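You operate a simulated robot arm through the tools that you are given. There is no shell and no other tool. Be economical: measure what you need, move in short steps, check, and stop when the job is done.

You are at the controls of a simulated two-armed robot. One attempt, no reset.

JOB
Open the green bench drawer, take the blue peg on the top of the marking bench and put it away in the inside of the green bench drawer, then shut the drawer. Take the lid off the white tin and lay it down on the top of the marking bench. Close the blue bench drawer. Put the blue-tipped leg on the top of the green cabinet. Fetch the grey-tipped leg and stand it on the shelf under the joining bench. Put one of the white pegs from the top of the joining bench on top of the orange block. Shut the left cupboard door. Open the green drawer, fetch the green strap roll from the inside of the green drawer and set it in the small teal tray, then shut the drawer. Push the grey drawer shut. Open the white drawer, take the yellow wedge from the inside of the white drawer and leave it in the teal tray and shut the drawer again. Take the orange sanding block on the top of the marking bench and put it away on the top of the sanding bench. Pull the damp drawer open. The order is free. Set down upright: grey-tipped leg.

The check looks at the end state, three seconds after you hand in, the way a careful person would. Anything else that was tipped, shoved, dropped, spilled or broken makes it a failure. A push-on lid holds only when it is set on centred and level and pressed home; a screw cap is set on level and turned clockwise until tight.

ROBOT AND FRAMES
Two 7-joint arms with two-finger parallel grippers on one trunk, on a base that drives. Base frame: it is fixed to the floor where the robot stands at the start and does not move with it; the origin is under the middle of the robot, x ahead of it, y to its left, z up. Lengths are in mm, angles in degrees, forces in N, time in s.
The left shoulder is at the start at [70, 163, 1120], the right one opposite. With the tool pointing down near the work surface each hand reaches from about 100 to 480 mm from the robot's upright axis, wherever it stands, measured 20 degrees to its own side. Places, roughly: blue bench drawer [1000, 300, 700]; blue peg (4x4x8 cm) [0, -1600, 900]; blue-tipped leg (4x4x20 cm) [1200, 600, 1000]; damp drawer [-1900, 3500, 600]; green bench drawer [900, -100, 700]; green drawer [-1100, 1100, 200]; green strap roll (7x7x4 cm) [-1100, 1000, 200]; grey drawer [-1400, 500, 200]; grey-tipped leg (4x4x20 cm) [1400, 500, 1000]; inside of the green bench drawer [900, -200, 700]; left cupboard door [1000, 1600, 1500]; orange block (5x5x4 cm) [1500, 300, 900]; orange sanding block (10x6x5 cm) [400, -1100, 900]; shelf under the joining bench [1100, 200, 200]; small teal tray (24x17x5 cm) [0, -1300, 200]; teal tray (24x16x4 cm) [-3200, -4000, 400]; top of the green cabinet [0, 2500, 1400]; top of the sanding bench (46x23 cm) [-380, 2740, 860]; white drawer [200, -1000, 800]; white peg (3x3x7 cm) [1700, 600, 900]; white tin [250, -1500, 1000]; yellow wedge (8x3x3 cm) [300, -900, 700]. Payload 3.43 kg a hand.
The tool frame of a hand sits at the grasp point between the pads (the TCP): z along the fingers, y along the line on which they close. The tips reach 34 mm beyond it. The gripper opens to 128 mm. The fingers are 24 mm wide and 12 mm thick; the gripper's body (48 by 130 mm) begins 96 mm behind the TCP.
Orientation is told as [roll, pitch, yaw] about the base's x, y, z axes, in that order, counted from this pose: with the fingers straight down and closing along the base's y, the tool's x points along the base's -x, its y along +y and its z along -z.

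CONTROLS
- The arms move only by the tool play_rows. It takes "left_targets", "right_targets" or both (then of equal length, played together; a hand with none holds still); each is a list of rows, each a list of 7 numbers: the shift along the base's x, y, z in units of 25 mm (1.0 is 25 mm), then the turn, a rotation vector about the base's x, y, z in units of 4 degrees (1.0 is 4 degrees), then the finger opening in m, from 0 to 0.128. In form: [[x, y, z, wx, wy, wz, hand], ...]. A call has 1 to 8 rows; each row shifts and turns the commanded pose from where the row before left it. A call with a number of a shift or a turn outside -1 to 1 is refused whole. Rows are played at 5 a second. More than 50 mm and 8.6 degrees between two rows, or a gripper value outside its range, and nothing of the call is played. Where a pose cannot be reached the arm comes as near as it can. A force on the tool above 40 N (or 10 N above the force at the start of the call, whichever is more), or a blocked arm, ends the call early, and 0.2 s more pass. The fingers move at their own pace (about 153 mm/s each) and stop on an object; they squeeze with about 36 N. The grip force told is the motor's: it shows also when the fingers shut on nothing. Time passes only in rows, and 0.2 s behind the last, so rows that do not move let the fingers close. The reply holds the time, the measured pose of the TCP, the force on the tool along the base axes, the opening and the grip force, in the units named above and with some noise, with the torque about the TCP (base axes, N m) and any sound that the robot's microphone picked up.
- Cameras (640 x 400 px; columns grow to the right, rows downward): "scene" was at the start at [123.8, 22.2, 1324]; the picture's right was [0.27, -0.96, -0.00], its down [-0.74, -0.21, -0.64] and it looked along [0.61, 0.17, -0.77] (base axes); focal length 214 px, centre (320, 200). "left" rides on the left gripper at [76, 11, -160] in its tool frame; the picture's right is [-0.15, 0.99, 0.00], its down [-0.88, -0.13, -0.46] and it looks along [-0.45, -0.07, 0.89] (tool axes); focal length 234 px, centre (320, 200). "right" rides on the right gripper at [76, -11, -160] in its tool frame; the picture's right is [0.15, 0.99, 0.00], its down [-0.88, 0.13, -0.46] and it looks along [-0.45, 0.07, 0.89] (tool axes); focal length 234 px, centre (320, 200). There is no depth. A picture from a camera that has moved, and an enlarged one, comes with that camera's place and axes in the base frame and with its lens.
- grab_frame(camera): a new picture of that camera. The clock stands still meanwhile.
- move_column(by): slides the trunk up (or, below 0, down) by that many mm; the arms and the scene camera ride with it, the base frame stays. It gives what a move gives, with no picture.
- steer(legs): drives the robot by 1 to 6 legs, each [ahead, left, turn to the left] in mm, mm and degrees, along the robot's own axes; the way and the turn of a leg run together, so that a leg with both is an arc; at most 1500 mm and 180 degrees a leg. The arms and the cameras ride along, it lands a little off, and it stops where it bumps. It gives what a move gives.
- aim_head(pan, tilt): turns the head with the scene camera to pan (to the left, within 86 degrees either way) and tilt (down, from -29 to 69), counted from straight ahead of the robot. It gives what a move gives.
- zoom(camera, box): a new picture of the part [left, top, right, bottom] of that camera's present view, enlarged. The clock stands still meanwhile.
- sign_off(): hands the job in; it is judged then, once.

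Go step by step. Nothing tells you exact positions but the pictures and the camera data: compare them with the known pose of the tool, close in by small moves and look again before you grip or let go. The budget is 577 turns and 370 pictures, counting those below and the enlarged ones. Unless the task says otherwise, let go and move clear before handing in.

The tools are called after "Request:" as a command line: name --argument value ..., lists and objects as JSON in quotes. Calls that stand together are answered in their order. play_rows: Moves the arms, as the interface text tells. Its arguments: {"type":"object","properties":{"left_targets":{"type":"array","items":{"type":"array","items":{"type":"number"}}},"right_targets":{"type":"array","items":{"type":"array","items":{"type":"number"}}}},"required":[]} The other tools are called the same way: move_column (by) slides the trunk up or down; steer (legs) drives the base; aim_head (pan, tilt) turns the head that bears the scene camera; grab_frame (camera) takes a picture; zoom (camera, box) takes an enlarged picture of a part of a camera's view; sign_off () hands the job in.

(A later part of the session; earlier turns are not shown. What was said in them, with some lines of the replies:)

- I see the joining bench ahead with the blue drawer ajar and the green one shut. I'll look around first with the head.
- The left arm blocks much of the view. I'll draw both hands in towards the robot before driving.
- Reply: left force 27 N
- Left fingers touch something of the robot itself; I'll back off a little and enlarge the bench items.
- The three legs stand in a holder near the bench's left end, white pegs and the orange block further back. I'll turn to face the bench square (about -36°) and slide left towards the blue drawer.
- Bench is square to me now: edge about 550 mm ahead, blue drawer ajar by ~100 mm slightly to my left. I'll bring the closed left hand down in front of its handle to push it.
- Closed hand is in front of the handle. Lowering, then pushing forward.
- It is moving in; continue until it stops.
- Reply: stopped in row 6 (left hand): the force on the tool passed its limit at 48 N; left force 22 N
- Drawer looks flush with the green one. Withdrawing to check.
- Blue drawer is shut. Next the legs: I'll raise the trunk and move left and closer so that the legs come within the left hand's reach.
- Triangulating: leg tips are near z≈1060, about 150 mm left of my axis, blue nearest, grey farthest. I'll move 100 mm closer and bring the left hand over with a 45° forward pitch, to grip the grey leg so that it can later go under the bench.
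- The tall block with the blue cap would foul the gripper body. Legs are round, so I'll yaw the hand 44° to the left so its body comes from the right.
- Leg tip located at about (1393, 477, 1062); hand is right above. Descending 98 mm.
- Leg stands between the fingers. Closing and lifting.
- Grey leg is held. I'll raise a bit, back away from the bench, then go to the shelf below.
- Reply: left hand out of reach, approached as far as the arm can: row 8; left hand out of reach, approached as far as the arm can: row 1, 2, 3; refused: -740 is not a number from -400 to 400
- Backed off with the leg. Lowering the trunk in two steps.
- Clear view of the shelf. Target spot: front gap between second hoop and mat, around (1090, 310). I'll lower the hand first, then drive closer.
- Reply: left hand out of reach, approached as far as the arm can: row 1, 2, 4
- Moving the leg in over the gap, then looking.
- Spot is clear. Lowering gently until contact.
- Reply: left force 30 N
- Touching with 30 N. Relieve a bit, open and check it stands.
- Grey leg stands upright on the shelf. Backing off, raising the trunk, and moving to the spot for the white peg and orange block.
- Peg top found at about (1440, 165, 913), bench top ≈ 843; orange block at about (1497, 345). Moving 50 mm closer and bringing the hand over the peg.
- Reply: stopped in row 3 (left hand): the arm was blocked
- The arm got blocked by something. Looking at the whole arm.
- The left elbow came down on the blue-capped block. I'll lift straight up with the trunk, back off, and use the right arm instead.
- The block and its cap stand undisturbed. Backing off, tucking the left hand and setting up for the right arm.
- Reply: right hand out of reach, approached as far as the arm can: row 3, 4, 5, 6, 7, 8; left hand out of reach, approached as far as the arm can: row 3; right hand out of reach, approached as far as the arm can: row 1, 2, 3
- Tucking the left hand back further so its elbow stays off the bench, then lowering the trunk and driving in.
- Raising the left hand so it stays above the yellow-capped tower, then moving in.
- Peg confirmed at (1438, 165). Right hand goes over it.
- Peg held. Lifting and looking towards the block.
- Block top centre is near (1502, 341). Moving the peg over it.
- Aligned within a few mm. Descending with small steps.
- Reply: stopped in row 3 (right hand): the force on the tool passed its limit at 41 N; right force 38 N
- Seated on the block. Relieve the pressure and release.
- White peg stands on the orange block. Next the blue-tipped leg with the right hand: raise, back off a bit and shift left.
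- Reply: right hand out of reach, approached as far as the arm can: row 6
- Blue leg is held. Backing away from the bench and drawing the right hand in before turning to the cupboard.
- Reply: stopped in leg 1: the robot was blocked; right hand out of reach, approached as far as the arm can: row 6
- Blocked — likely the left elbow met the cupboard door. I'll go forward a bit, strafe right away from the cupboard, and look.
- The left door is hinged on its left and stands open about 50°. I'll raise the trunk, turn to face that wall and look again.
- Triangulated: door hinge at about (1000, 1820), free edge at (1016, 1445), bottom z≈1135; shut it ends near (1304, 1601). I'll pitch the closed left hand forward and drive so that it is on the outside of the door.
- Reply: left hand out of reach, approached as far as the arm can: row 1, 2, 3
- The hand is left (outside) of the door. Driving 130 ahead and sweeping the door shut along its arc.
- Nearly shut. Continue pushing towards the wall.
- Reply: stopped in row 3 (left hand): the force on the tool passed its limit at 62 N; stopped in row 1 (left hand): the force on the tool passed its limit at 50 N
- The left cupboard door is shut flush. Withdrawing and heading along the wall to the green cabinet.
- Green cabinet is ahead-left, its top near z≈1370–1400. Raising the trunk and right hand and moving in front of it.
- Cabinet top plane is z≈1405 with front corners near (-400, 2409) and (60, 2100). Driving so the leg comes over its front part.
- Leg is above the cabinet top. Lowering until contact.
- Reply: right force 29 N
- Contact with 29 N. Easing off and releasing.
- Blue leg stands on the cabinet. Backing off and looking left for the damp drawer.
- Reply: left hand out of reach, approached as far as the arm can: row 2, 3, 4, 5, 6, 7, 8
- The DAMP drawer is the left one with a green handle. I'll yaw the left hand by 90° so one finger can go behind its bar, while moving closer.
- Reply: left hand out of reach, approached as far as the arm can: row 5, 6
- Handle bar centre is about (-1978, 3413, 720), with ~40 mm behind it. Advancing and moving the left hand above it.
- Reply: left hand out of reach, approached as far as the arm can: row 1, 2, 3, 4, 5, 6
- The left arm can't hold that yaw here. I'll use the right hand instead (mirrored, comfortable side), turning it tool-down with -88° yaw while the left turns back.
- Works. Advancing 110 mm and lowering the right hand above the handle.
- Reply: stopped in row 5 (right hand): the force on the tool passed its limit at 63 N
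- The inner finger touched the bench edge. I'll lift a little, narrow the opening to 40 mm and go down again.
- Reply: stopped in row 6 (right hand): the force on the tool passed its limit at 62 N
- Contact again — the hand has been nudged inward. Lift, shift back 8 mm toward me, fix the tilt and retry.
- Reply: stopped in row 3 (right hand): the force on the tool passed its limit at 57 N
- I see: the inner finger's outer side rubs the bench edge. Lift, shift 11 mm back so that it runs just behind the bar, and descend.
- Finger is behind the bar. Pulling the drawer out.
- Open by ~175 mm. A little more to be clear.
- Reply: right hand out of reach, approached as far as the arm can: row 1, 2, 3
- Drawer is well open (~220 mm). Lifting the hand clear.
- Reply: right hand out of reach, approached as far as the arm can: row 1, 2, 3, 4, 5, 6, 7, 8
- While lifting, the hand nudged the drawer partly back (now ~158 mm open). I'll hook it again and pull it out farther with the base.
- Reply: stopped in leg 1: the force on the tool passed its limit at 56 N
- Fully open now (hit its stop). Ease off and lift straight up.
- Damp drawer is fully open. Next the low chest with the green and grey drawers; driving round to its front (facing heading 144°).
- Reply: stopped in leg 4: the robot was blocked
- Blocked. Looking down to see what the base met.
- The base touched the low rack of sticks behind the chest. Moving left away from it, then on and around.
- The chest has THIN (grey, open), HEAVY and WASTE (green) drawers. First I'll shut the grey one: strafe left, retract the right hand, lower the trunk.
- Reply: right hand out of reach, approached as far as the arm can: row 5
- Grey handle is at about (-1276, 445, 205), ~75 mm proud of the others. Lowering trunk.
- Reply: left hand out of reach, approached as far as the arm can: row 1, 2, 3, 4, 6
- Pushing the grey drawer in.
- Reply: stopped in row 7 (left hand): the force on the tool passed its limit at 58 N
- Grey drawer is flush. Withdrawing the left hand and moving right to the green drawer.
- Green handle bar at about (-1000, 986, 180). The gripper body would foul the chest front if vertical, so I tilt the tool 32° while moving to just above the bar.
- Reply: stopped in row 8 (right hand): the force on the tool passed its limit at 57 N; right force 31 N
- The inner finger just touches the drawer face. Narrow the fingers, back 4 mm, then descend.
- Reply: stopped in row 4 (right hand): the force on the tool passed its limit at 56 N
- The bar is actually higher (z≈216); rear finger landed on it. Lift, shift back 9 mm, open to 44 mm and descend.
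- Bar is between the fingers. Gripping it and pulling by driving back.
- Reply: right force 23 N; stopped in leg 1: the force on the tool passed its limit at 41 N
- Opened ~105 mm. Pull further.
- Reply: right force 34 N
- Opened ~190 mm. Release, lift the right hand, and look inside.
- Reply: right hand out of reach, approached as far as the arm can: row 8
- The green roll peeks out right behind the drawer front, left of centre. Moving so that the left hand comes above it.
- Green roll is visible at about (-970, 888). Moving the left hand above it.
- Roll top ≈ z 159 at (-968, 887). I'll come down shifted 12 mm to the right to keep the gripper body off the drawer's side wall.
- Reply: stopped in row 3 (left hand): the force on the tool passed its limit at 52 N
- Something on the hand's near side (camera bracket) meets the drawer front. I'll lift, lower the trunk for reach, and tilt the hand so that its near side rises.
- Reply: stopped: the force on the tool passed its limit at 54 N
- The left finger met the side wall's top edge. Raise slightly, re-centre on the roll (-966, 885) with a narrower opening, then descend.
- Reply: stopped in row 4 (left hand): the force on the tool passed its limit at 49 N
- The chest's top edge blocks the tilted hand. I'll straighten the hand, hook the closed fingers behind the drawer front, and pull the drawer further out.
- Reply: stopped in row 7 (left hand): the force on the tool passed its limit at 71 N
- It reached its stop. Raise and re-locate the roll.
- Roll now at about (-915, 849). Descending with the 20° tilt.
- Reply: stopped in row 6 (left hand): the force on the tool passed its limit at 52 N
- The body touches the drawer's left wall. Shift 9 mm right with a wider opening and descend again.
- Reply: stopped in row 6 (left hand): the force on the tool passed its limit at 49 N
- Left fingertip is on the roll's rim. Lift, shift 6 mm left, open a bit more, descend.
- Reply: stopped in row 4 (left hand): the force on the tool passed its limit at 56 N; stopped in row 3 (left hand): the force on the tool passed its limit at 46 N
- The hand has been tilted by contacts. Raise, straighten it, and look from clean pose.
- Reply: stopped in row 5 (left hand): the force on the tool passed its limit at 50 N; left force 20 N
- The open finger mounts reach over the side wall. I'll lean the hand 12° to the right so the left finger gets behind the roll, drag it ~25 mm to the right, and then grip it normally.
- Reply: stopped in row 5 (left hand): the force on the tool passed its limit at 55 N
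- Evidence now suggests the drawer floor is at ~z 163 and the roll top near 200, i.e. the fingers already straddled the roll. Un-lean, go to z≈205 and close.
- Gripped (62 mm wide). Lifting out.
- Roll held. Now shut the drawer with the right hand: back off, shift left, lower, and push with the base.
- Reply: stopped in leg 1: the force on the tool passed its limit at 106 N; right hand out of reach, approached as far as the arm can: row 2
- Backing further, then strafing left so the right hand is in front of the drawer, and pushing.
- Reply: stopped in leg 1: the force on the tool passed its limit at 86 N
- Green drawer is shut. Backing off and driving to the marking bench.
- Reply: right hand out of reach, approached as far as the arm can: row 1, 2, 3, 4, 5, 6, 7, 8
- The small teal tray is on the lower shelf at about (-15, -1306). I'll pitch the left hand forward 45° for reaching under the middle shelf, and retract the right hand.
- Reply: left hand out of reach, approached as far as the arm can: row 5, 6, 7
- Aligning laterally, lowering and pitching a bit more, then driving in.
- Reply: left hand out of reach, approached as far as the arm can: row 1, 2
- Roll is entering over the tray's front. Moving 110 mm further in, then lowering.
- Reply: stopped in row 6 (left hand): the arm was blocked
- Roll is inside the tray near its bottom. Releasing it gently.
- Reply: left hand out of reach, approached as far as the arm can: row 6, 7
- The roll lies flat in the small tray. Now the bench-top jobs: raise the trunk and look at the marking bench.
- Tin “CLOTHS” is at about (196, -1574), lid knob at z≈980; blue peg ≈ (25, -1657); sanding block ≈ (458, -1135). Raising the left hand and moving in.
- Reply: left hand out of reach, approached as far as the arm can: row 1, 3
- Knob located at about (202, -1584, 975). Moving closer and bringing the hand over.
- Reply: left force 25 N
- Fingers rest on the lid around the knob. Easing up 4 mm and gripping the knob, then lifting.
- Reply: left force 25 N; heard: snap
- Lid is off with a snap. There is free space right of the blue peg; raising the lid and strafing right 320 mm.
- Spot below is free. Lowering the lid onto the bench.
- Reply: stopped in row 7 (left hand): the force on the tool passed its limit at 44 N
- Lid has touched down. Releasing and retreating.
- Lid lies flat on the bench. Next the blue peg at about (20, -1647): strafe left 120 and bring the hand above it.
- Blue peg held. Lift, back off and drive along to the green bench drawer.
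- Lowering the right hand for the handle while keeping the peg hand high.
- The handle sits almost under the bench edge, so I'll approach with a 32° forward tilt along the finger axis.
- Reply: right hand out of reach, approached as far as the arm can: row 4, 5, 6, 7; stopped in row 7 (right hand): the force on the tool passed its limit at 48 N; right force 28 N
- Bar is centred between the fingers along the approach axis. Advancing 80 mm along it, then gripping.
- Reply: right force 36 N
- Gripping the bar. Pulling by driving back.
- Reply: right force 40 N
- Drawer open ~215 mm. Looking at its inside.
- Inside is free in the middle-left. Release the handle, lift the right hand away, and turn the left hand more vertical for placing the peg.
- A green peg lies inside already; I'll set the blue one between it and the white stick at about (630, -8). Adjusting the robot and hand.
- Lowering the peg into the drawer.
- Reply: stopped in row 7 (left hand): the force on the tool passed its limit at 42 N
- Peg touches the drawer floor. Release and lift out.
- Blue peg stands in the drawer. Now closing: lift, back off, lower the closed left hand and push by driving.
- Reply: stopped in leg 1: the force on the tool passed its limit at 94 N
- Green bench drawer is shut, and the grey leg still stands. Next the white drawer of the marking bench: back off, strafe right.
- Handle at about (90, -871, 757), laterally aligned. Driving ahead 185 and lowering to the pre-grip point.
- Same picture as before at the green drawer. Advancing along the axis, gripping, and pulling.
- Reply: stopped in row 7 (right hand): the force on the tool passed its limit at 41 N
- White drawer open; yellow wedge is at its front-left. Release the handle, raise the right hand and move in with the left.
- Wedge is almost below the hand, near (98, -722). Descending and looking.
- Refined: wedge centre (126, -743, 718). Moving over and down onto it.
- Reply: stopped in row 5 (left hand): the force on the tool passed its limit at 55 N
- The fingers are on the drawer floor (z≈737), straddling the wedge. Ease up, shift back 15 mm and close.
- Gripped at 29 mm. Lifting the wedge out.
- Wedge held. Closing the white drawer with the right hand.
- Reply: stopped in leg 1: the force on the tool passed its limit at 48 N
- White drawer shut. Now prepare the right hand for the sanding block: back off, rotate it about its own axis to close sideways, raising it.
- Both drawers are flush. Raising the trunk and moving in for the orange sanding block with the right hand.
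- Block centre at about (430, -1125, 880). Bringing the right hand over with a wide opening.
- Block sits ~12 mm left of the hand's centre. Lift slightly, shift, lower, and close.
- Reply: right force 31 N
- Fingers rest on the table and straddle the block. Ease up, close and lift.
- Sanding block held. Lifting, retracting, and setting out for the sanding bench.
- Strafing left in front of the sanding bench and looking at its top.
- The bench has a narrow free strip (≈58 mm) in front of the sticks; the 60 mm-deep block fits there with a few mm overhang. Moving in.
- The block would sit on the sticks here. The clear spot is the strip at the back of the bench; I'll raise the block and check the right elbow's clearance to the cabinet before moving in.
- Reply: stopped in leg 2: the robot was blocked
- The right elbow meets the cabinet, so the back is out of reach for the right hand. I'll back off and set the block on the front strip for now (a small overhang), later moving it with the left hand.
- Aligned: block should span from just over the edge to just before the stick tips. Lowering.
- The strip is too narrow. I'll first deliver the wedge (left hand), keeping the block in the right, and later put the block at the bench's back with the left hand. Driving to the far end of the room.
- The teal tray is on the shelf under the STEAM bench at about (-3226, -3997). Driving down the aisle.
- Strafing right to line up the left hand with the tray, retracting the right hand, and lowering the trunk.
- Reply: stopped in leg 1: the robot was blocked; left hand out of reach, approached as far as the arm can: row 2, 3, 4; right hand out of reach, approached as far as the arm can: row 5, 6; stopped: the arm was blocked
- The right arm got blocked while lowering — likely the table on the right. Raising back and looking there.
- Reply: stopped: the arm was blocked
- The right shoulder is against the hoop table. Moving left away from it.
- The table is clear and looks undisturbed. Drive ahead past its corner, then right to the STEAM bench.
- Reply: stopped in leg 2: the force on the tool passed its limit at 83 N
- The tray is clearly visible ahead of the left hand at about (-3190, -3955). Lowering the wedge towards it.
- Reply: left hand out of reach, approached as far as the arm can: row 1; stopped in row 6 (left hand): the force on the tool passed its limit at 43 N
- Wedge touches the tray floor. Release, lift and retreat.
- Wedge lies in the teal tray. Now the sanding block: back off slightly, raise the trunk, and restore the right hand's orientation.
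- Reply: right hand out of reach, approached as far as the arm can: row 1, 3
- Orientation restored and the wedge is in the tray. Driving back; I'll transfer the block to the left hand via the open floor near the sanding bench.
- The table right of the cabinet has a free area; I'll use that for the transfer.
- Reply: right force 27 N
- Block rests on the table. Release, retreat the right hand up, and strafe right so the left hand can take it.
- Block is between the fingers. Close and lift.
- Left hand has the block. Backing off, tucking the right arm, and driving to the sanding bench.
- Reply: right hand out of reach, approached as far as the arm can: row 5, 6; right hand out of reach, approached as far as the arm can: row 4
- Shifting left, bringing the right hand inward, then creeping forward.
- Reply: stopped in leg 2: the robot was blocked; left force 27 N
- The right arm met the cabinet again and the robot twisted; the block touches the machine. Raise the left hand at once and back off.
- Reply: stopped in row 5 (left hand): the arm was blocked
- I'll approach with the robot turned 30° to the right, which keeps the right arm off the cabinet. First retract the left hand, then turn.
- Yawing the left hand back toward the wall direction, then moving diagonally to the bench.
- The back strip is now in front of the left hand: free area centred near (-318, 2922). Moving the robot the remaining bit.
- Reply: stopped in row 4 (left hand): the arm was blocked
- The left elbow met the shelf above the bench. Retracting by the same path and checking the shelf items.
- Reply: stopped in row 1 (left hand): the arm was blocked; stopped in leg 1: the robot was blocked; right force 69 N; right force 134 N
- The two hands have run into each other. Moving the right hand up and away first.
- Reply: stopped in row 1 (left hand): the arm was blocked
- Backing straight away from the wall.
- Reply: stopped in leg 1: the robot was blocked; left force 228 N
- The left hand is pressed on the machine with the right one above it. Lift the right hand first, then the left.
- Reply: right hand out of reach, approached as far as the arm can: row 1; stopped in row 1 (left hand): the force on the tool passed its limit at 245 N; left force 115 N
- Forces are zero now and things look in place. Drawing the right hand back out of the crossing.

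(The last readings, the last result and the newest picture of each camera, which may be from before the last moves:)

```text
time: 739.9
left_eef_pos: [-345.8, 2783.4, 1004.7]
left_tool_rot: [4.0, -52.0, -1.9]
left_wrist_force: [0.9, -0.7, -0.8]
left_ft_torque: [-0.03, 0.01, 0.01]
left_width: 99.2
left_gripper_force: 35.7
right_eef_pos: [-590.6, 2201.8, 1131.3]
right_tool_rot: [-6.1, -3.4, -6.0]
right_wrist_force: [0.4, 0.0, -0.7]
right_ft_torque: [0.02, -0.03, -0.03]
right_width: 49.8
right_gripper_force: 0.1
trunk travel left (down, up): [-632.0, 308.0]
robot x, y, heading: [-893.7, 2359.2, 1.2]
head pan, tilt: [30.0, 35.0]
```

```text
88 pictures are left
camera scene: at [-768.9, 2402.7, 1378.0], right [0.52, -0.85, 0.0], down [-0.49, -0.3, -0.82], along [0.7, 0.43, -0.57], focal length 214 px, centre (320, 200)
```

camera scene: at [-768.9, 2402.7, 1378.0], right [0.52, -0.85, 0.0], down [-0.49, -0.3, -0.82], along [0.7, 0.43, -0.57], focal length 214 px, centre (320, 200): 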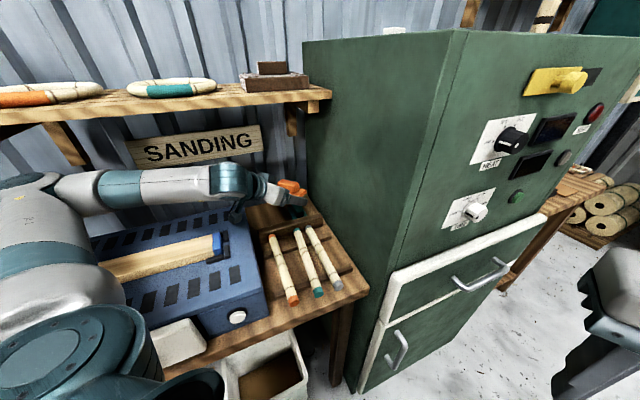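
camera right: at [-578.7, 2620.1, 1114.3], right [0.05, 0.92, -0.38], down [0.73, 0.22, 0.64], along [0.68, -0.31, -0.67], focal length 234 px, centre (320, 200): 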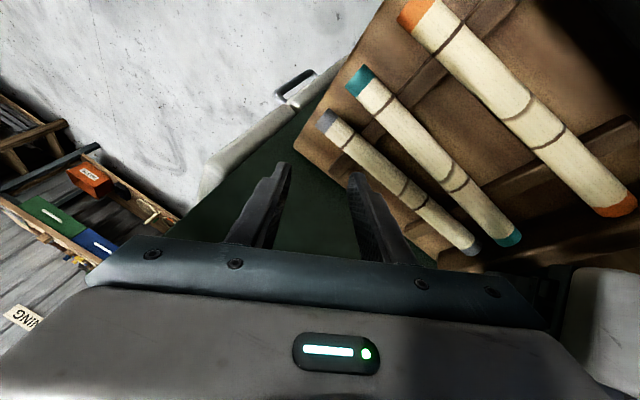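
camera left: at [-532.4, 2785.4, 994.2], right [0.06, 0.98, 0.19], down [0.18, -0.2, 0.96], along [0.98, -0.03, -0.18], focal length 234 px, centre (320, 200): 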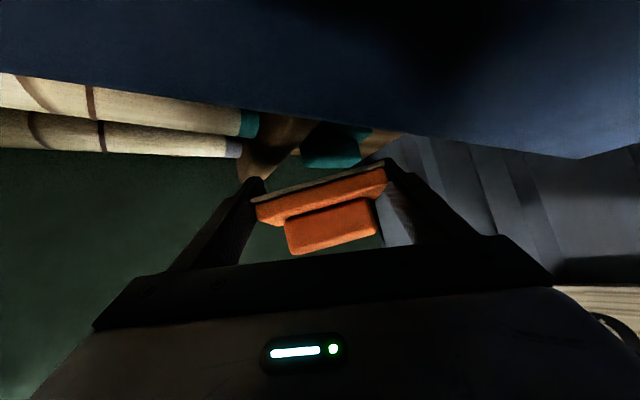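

Clear now. From this heading the left arm reaches over the machine to the back spot. Levelling and yawing the block while moving it toward the wall.

Request:
play_rows --left_targets '[[0.08, 0.5, 0, -0.08, 0.32, 0.9, 0.05], [0.08, 0.5, 0, -0.08, 0.32, 0.9, 0.05], [0.08, 0.5, 0, -0.08, 0.32, 0.9, 0.05], [0.08, 0.5, 0, -0.08, 0.32, 0.9, 0.05], [0.08, 0.5, 0, -0.08, 0.32, 0.9, 0.05], [0.08, 0.5, 0, -0.08, 0.32, 0.9, 0.05]]'

Request:
grab_frame --camera "left"

Request:
zoom --camera "scene" --box '[140, 100, 380, 250]'

```text
time: 741.3
left_eef_pos: [-332.1, 2859.3, 1004.9]
left_tool_rot: [3.0, -44.1, 20.6]
left_wrist_force: [-1.1, 0.2, -0.9]
left_ft_torque: [-0.03, -0.04, -0.03]
left_width: 99.3
left_gripper_force: 35.8
right_eef_pos: [-590.4, 2203.7, 1130.3]
right_tool_rot: [-6.1, -3.3, -6.0]
right_wrist_force: [-0.3, 0.7, 0.3]
right_ft_torque: [0.0, 0.0, 0.0]
right_width: 49.9
right_gripper_force: 0.1
trunk travel left (down, up): [-632.0, 308.0]
robot x, y, heading: [-900.7, 2356.5, 1.5]
head pan, tilt: [30.0, 35.0]
```

```text
87 pictures are left
camera left: at [-489.5, 2803.4, 1066.7], right [-0.28, 0.95, 0.14], down [0.35, -0.03, 0.93], along [0.89, 0.31, -0.33], focal length 234 px, centre (320, 200)
```

left: 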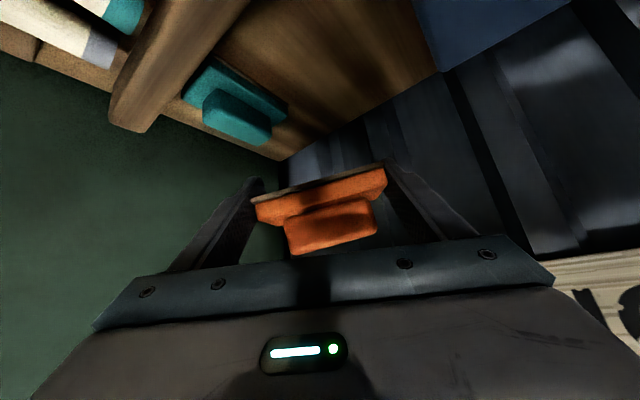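

```text
2.67 times, centred on (260, 175) of scene
camera zoom: at [-768.1, 2404.2, 1377.9], right [0.52, -0.85, 0.0], down [-0.49, -0.3, -0.82], along [0.7, 0.43, -0.57], focal length 572 px, centre (480, 267)
```

zoom: 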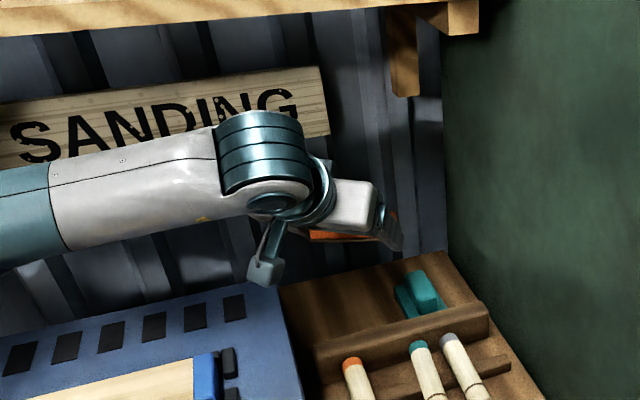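

The free back area is in plain view. Moving the block over its centre and lowering.

Request:
play_rows --left_targets '[[-0.08, 0.74, 0, 0, 0, 0, 0.05], [-0.08, 0.74, 0, -0.1, 0, 0, 0.05], [-0.08, 0.74, -0.5, -0.1, 0, 0, 0.05], [0, 0, -1, 0, 0, 0, 0.05], [0, 0, -0.8, 0, 0, 0, 0.05]]'

Request:
grab_frame --camera "left"

Request:
zoom --camera "scene" --box '[180, 120, 340, 240]'

```text
time: 742.5
left_eef_pos: [-340.8, 2914.8, 946.9]
left_tool_rot: [1.8, -44.0, 21.2]
left_wrist_force: [-0.2, -0.4, -1.6]
left_ft_torque: [0.0, 0.03, 0.03]
left_width: 99.4
left_gripper_force: 36.5
right_eef_pos: [-590.1, 2203.6, 1130.0]
right_tool_rot: [-6.3, -3.4, -6.0]
right_wrist_force: [-1.1, -0.5, 0.0]
right_ft_torque: [-0.03, -0.04, -0.02]
right_width: 49.7
right_gripper_force: 0.0
trunk travel left (down, up): [-632.0, 308.0]
robot x, y, heading: [-899.7, 2353.4, 1.5]
head pan, tilt: [30.0, 35.0]
```

```text
85 pictures are left
camera left: at [-497.3, 2860.3, 1009.2], right [-0.28, 0.95, 0.13], down [0.35, -0.02, 0.94], along [0.89, 0.31, -0.33], focal length 234 px, centre (320, 200)
```

left: 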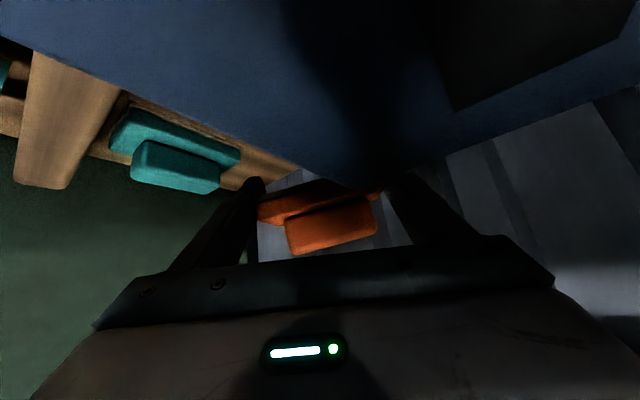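

```text
3.33 times, centred on (260, 180) of scene
camera zoom: at [-768.4, 2404.5, 1377.9], right [0.52, -0.85, 0.0], down [-0.49, -0.3, -0.82], along [0.7, 0.43, -0.57], focal length 715 px, centre (520, 267)
```

zoom: 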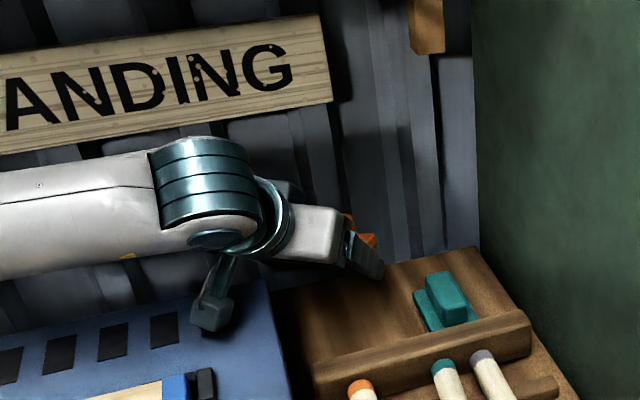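

The camera bracket would meet the machine when lowering at this yaw. Raise a bit and yaw the hand 32° further so that it comes in over the sticks.

Request:
play_rows --left_targets '[[0, 0, 1, 0, 0, 0.8, 0.05], [0, 0, 1, 0, 0, 1, 0.05], [0, 0, 0.5, 0, 0, 1, 0.05], [0, 0, 0, 0, 0, 1, 0.05], [0, 0, 0, 0, 0, 1, 0.05], [0, 0, 0, 0, 0, 1, 0.05], [0, 0, 0, 0, 0, 1, 0.05], [0, 0, 0, 0, 0, 1, 0.05]]'

Request:
grab_frame --camera "left"

Request:
grab_frame --camera "scene"

```text
time: 744.3
left_eef_pos: [-338.5, 2913.6, 1011.4]
left_tool_rot: [1.9, -43.9, 52.4]
left_wrist_force: [0.1, 0.2, -1.8]
left_ft_torque: [-0.03, 0.02, 0.0]
left_width: 99.7
left_gripper_force: 36.8
right_eef_pos: [-589.7, 2203.4, 1129.7]
right_tool_rot: [-6.1, -3.2, -6.0]
right_wrist_force: [0.3, 0.4, 0.4]
right_ft_torque: [0.01, 0.0, -0.02]
right_width: 49.8
right_gripper_force: 0.0
trunk travel left (down, up): [-632.0, 308.0]
robot x, y, heading: [-891.5, 2354.2, 1.4]
head pan, tilt: [30.0, 35.0]
```

```text
83 pictures are left
camera left: at [-445.3, 2786.7, 1073.8], right [-0.73, 0.67, 0.13], down [0.31, 0.17, 0.94], along [0.6, 0.72, -0.33], focal length 234 px, centre (320, 200)
```

left: 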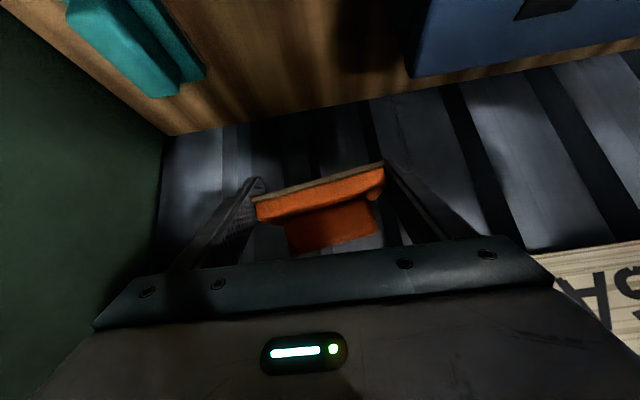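

```text
82 pictures are left
camera scene: at [-767.8, 2404.0, 1377.9], right [0.52, -0.85, 0.0], down [-0.49, -0.3, -0.82], along [0.7, 0.43, -0.57], focal length 214 px, centre (320, 200)
```

scene: 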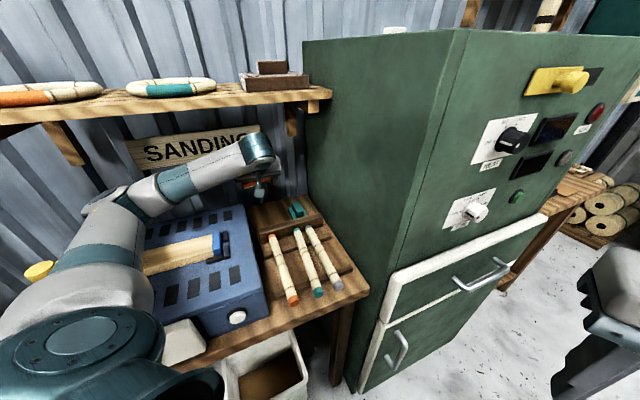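

Block is above the free spot. Shift 20 mm away from the machine and lower.

Request:
play_rows --left_targets '[[0.33, -0.23, -0.5, 0, 0, 0, 0.05], [0.33, -0.23, -0.8, 0, 0, 0, 0.05], [0, 0, -0.9, 0, 0, 0, 0.05], [0, 0, -0.8, 0, 0, 0, 0.05]]'

Request:
grab_frame --camera "left"

Request:
zoom --camera "scene" --box '[180, 110, 340, 230]'

```text
time: 745.3
left_eef_pos: [-323.8, 2902.7, 936.4]
left_tool_rot: [1.9, -43.8, 52.4]
left_wrist_force: [-0.4, -0.4, -1.4]
left_ft_torque: [-0.01, 0.03, 0.01]
left_width: 99.8
left_gripper_force: 36.9
right_eef_pos: [-590.6, 2204.3, 1130.0]
right_tool_rot: [-6.3, -3.2, -6.0]
right_wrist_force: [-0.5, 0.6, 0.2]
right_ft_torque: [0.05, -0.01, -0.04]
right_width: 49.8
right_gripper_force: 0.0
trunk travel left (down, up): [-632.0, 308.0]
robot x, y, heading: [-893.5, 2356.5, 1.4]
head pan, tilt: [30.0, 35.0]
```

```text
81 pictures are left
camera left: at [-429.5, 2775.0, 998.3], right [-0.73, 0.67, 0.12], down [0.31, 0.17, 0.94], along [0.6, 0.72, -0.33], focal length 234 px, centre (320, 200)
```

left: 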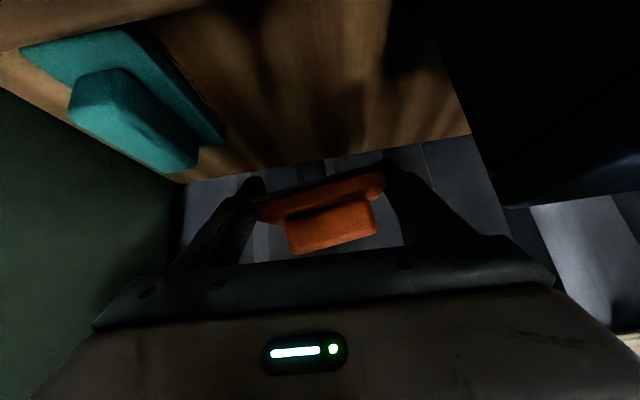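

```text
3.33 times, centred on (260, 170) of scene
camera zoom: at [-768.1, 2404.4, 1377.9], right [0.52, -0.85, 0.0], down [-0.49, -0.3, -0.82], along [0.7, 0.43, -0.57], focal length 715 px, centre (520, 300)
```

zoom: 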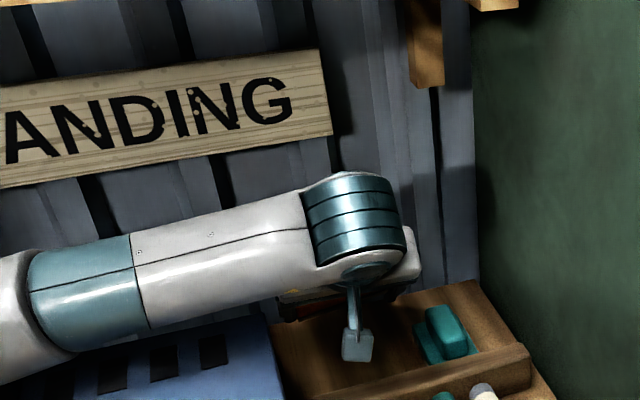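

The block has slid up in the grip by ~35 mm (from the earlier contact), so it will drop ~25 mm at release; acceptable. Lower until the fingertips almost touch.

Request:
play_rows --left_targets '[[-0.1, -0.15, -0.6, 0, 0, 0, 0.05], [0, 0, -0.4, 0, 0, 0, 0.05], [0, 0, -0.3, 0, 0, 0, 0.05], [0, 0, -0.2, 0, 0, 0, 0.05], [0, 0, -0.2, 0, 0, 0, 0.05], [0, 0, -0.2, 0, 0, 0, 0.05]]'

Request:
grab_frame --camera "left"

```text
time: 746.7
left_eef_pos: [-324.8, 2897.9, 893.0]
left_tool_rot: [1.4, -44.3, 52.9]
left_wrist_force: [2.5, 3.4, 23.6]
left_ft_torque: [-0.33, -1.29, -0.13]
left_width: 99.3
left_gripper_force: 35.8
right_eef_pos: [-592.8, 2202.6, 1131.3]
right_tool_rot: [-6.0, -3.4, -6.0]
right_wrist_force: [-0.6, 0.1, 0.8]
right_ft_torque: [0.0, -0.04, -0.01]
right_width: 49.9
right_gripper_force: 0.0
trunk travel left (down, up): [-632.0, 308.0]
robot x, y, heading: [-893.7, 2350.8, 1.6]
head pan, tilt: [30.0, 35.0]
```

```text
79 pictures are left
camera left: at [-431.3, 2770.5, 954.8], right [-0.73, 0.67, 0.12], down [0.3, 0.16, 0.94], along [0.61, 0.73, -0.32], focal length 234 px, centre (320, 200)
```

left: 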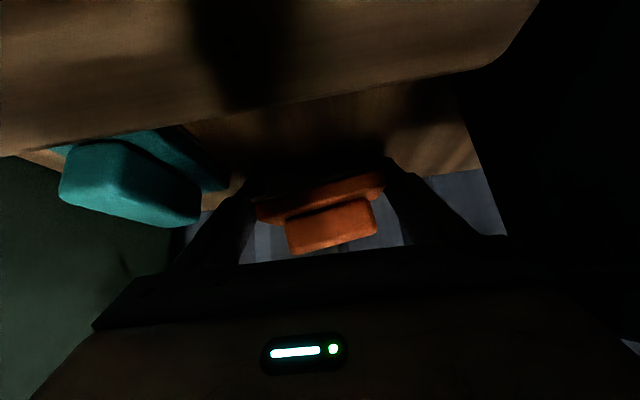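

Fingertips touch the bench. Release gently and lift out.

Request:
play_rows --left_targets '[[0, 0, 0.1, 0, 0, 0, 0.098], [0, 0, 0, 0, 0, 0, 0.104], [0, 0, 0, 0, 0, 0, 0.11], [0, 0, 0, 0, 0, 0, 0.11]]'

Request:
grab_frame --camera "left"

```text
time: 747.7
left_eef_pos: [-326.9, 2901.4, 892.9]
left_tool_rot: [1.7, -44.2, 52.8]
left_wrist_force: [0.8, 12.1, 24.6]
left_ft_torque: [-0.1, -1.39, 0.98]
left_width: 105.9
left_gripper_force: 0.0
right_eef_pos: [-593.2, 2204.3, 1131.4]
right_tool_rot: [-6.2, -3.6, -5.9]
right_wrist_force: [0.3, 0.4, -0.2]
right_ft_torque: [-0.01, -0.02, 0.03]
right_width: 50.1
right_gripper_force: 0.1
trunk travel left (down, up): [-632.0, 308.0]
robot x, y, heading: [-892.2, 2354.0, 1.3]
head pan, tilt: [30.0, 35.0]
```

```text
78 pictures are left
camera left: at [-433.2, 2772.0, 955.7], right [-0.74, 0.67, 0.12], down [0.31, 0.17, 0.94], along [0.6, 0.73, -0.33], focal length 234 px, centre (320, 200)
```

left: 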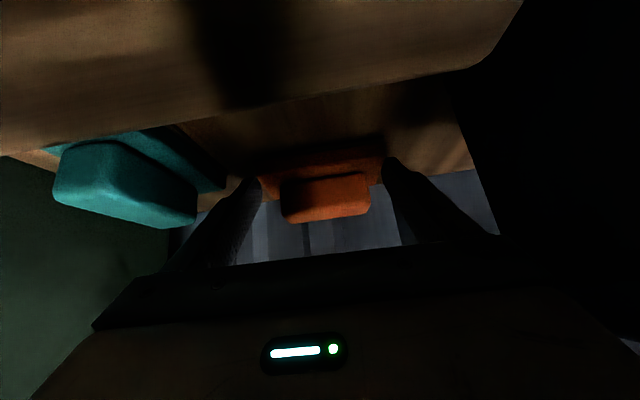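

Block is down on the bench. Lifting the hand straight up.

Request:
play_rows --left_targets '[[0, 0, 0.8, 0, 0, 0, 0.106], [0, 0, 1, 0, 0, 0, 0.106], [0, 0, 1, 0, 0, 0, 0.106], [0, 0, 1, 0, 0, 0, 0.106], [-0.3, -0.5, 1, 0, 0, 0, 0.09]]'

Request:
grab_frame --camera "left"

Request:
zoom --camera "scene" --box '[140, 110, 340, 235]'

```text
time: 748.9
left_eef_pos: [-333.1, 2884.6, 1015.5]
left_tool_rot: [2.0, -43.8, 52.3]
left_wrist_force: [0.9, -0.1, -0.2]
left_ft_torque: [0.02, -0.01, 0.0]
left_width: 89.8
left_gripper_force: 0.0
right_eef_pos: [-591.3, 2202.8, 1129.8]
right_tool_rot: [-6.2, -3.3, -6.0]
right_wrist_force: [0.6, -0.8, 0.1]
right_ft_torque: [0.01, -0.02, 0.03]
right_width: 50.2
right_gripper_force: 0.0
trunk travel left (down, up): [-632.0, 308.0]
robot x, y, heading: [-893.1, 2354.9, 1.3]
head pan, tilt: [30.0, 35.0]
```

```text
77 pictures are left
camera left: at [-439.0, 2756.9, 1077.0], right [-0.73, 0.67, 0.13], down [0.31, 0.17, 0.94], along [0.6, 0.72, -0.33], focal length 234 px, centre (320, 200)
```

left: 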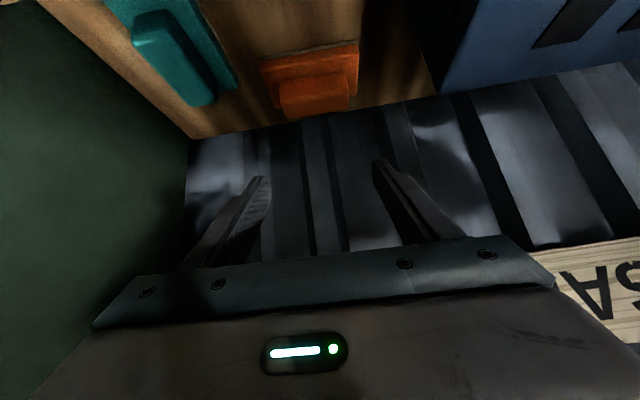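

```text
3.20 times, centred on (240, 172) of scene
camera zoom: at [-768.6, 2403.3, 1377.9], right [0.52, -0.85, 0.0], down [-0.49, -0.3, -0.82], along [0.7, 0.43, -0.57], focal length 686 px, centre (576, 288)
```

zoom: 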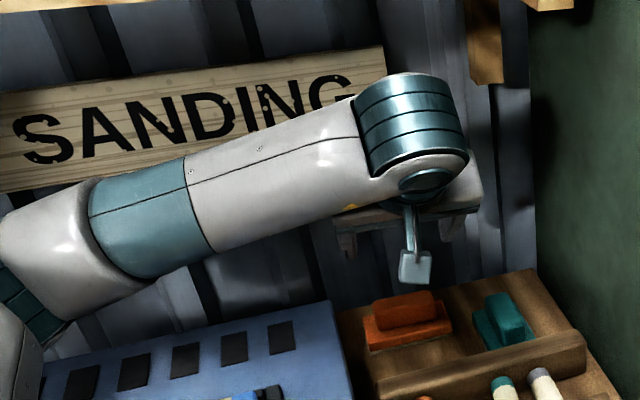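

The block lies flat at the back of the bench. Now withdrawing the left arm the way it came.

Request:
play_rows --left_targets '[[0, -0.5, 0.6, 0, 0, -1, 0.06], [0, -1, 0.6, 0, 0, -1, 0.06], [0, -1, 0, 0, 0, -1, 0.06], [0, -1, 0, 0, 0, -1, 0.06], [-0.2, -1, 0, 0, 0, -1, 0.06], [-0.2, -1, 0, 0, 0, -1, 0.06], [-0.4, -1, 0, 0, 0, -1, 0.06], [-0.4, -1, 0, 0, 0, -1, 0.06]]'

Request:
play_rows --left_targets '[[-0.5, -0.8, 0, 0, 0, -0.5, 0.06], [-0.5, -0.8, 0, 0, 0, -0.5, 0.06], [-0.6, -0.6, 0.5, 0, 0, 0, 0.06], [-0.6, -0.6, 0.5, 0, 0, 0, 0.06]]'

Request:
grab_frame --camera "scene"

```text
time: 750.7
left_eef_pos: [-361.9, 2699.8, 1042.4]
left_tool_rot: [2.0, -43.8, 20.2]
left_wrist_force: [-0.3, 0.7, 0.7]
left_ft_torque: [-0.01, 0.0, 0.0]
left_width: 60.4
left_gripper_force: 0.0
right_eef_pos: [-590.3, 2203.5, 1129.8]
right_tool_rot: [-6.2, -3.3, -6.0]
right_wrist_force: [0.4, 0.5, 0.2]
right_ft_torque: [-0.04, -0.02, 0.03]
right_width: 50.1
right_gripper_force: 0.0
trunk travel left (down, up): [-632.0, 308.0]
robot x, y, heading: [-891.2, 2358.5, 1.1]
head pan, tilt: [30.0, 35.0]
```

```text
time: 751.7
left_eef_pos: [-378.2, 2629.8, 1078.1]
left_tool_rot: [2.0, -43.7, 16.3]
left_wrist_force: [0.0, -1.2, -0.7]
left_ft_torque: [0.04, -0.02, 0.0]
left_width: 60.0
left_gripper_force: 0.1
left hand out of reach, approached as far as the arm can: row 1, 2, 3, 4
right_eef_pos: [-590.6, 2201.9, 1130.7]
right_tool_rot: [-6.2, -3.3, -5.9]
right_wrist_force: [0.6, -0.3, -0.5]
right_ft_torque: [-0.01, 0.02, 0.02]
right_width: 50.4
right_gripper_force: 0.1
trunk travel left (down, up): [-632.0, 308.0]
robot x, y, heading: [-896.1, 2357.3, 1.3]
head pan, tilt: [30.0, 35.0]
```

```text
75 pictures are left
camera scene: at [-768.5, 2402.8, 1377.9], right [0.52, -0.85, 0.0], down [-0.49, -0.3, -0.82], along [0.7, 0.43, -0.57], focal length 214 px, centre (320, 200)
```

scene: 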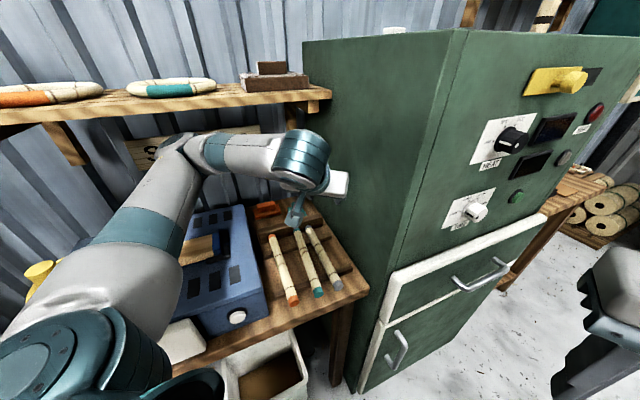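

Path clear: backing straight off from the wall.

Request:
steer --legs '[[-110, -145, 0]]'

Request:
grab_frame --camera "scene"

```text
time: 753.2
left_eef_pos: [-487.4, 2480.1, 1076.2]
left_tool_rot: [2.0, -43.6, 16.5]
left_wrist_force: [0.6, -0.1, 0.1]
left_ft_torque: [-0.01, -0.01, 0.02]
left_width: 60.0
left_gripper_force: 0.0
right_eef_pos: [-698.3, 2053.7, 1130.8]
right_tool_rot: [-6.2, -3.3, -5.9]
right_wrist_force: [-0.4, 0.7, -0.4]
right_ft_torque: [0.0, -0.04, 0.02]
right_width: 49.9
right_gripper_force: 0.0
trunk travel left (down, up): [-632.0, 308.0]
robot x, y, heading: [-1001.4, 2204.1, 1.5]
head pan, tilt: [30.0, 35.0]
```

```text
74 pictures are left
camera scene: at [-877.0, 2254.2, 1377.9], right [0.52, -0.85, 0.0], down [-0.49, -0.3, -0.82], along [0.7, 0.43, -0.57], focal length 214 px, centre (320, 200)
```

scene: 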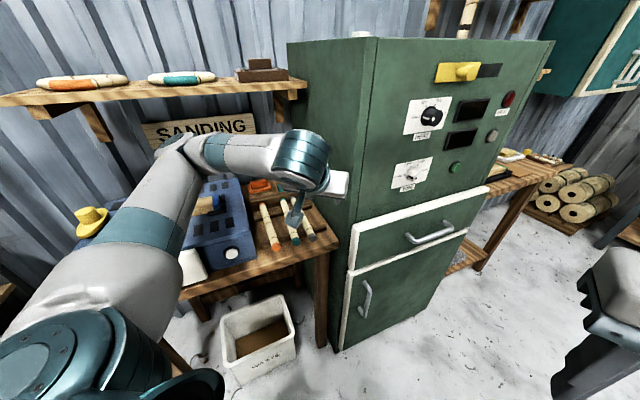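

Request:
steer --legs '[[-150, -200, 0]]'

Request:
aim_head --pan 40 --tilt 15

Request:
grab_frame --camera "scene"

Request:
zoom --camera "scene" --box '[200, 130, 400, 255]'

```text
time: 755.0
left_eef_pos: [-634.2, 2279.7, 1075.7]
left_tool_rot: [2.1, -43.6, 16.8]
left_wrist_force: [1.6, -0.8, 0.4]
left_ft_torque: [0.02, 0.02, -0.02]
left_width: 60.1
left_gripper_force: 0.0
right_eef_pos: [-845.6, 1850.4, 1130.4]
right_tool_rot: [-6.3, -3.3, -5.6]
right_wrist_force: [0.8, 0.6, -0.1]
right_ft_torque: [0.0, -0.02, -0.02]
right_width: 50.1
right_gripper_force: 0.0
trunk travel left (down, up): [-632.0, 308.0]
robot x, y, heading: [-1149.8, 1997.6, 1.6]
head pan, tilt: [30.0, 35.0]
```

```text
time: 755.9
left_eef_pos: [-635.8, 2278.8, 1075.6]
left_tool_rot: [1.9, -43.7, 16.8]
left_wrist_force: [-0.1, 0.6, -0.6]
left_ft_torque: [-0.04, -0.01, 0.02]
left_width: 59.7
left_gripper_force: 0.1
right_eef_pos: [-845.1, 1851.5, 1130.0]
right_tool_rot: [-6.2, -3.4, -5.6]
right_wrist_force: [0.1, -0.1, -0.1]
right_ft_torque: [0.01, 0.0, 0.0]
right_width: 50.0
right_gripper_force: 0.1
trunk travel left (down, up): [-632.0, 308.0]
robot x, y, heading: [-1148.4, 1998.3, 1.9]
head pan, tilt: [40.0, 15.0]
```

```text
73 pictures are left
camera scene: at [-1029.0, 2066.2, 1409.8], right [0.67, -0.75, 0.0], down [-0.19, -0.17, -0.97], along [0.72, 0.64, -0.26], focal length 214 px, centre (320, 200)
```

scene: 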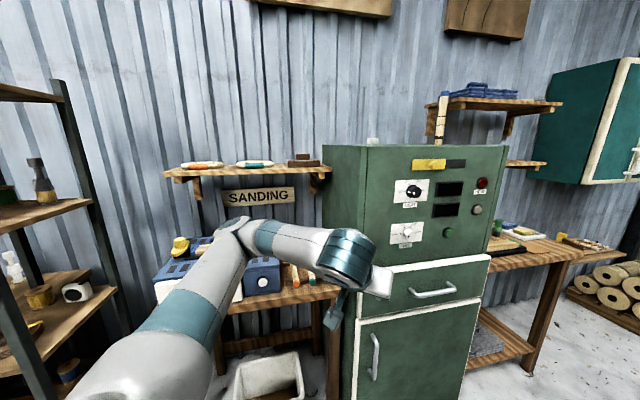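

```text
3.20 times, centred on (300, 192) of scene
camera zoom: at [-1029.0, 2066.2, 1409.8], right [0.67, -0.75, 0.0], down [-0.19, -0.17, -0.97], along [0.72, 0.64, -0.26], focal length 686 px, centre (384, 224)
```

zoom: 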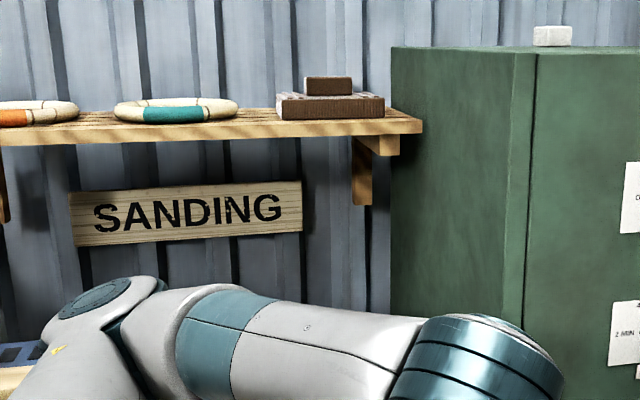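

Shelf items and the blue leg stand as before. One check of the stick rack behind the chest that the base touched earlier.

Request:
aim_head --pan -86 --tilt 45

Request:
grab_frame --camera "scene"

```text
time: 757.9
left_eef_pos: [-635.9, 2278.1, 1075.2]
left_tool_rot: [1.9, -43.8, 16.7]
left_wrist_force: [-0.5, -0.6, 0.5]
left_ft_torque: [0.0, -0.03, 0.02]
left_width: 59.8
left_gripper_force: 0.1
right_eef_pos: [-844.7, 1850.2, 1129.7]
right_tool_rot: [-6.2, -3.4, -5.6]
right_wrist_force: [-0.1, 0.2, -0.2]
right_ft_torque: [-0.02, 0.02, 0.01]
right_width: 50.1
right_gripper_force: 0.1
trunk travel left (down, up): [-632.0, 308.0]
robot x, y, heading: [-1147.5, 2003.3, 1.8]
head pan, tilt: [-85.9, 45.0]
```

```text
71 pictures are left
camera scene: at [-1090.6, 1922.8, 1363.1], right [-0.99, -0.1, 0.0], down [-0.07, 0.7, -0.71], along [0.07, -0.7, -0.71], focal length 214 px, centre (320, 200)
```

scene: 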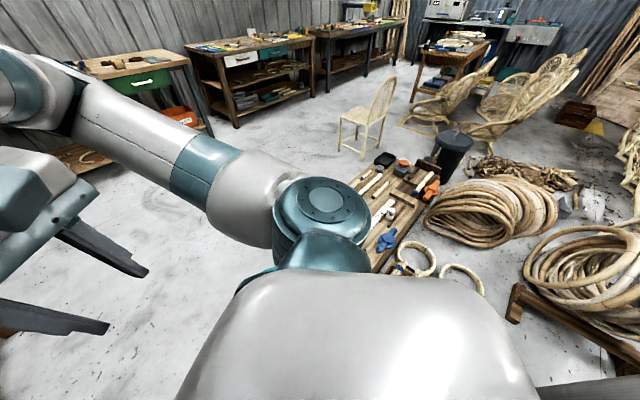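

Drawers are shut, benches are orderly, both hands are empty and clear; nothing remains, so I hand in.

Request:
sign_off

```text
The job is handed in.
```

I did every item on the list and handed the job in with both hands empty; these points could still count against it.

- **Sanding bench:** I bumped things several times while placing the sanding block. My arms hit the green cabinet, the shelf above the bench and the blue machine. The force on the left hand reached about 245 N while it was pressed on the machine. Nothing looked tipped or displaced in the pictures afterwards, but I couldn't rule out small shifts.
- **Sanding block:** it dropped about 25 mm onto the back of the bench when I released it, because it had slipped up in the grip. It lies flat.
- **Other bumps:** the left elbow came down on the blue-capped block at the joining bench. The base hit the stick rack behind the chest, the right shoulder caught against the hoop table, and the held sanding block hit a leg of the STEAM bench. All of these looked undisturbed in later pictures, though I didn't take a close-up of the STEAM bench leg.
- **Grey-tipped leg:** it was still standing upright on the shelf when I last looked, well before hand-in.
- **Damp drawer:** I pulled it open until it hit its stop.
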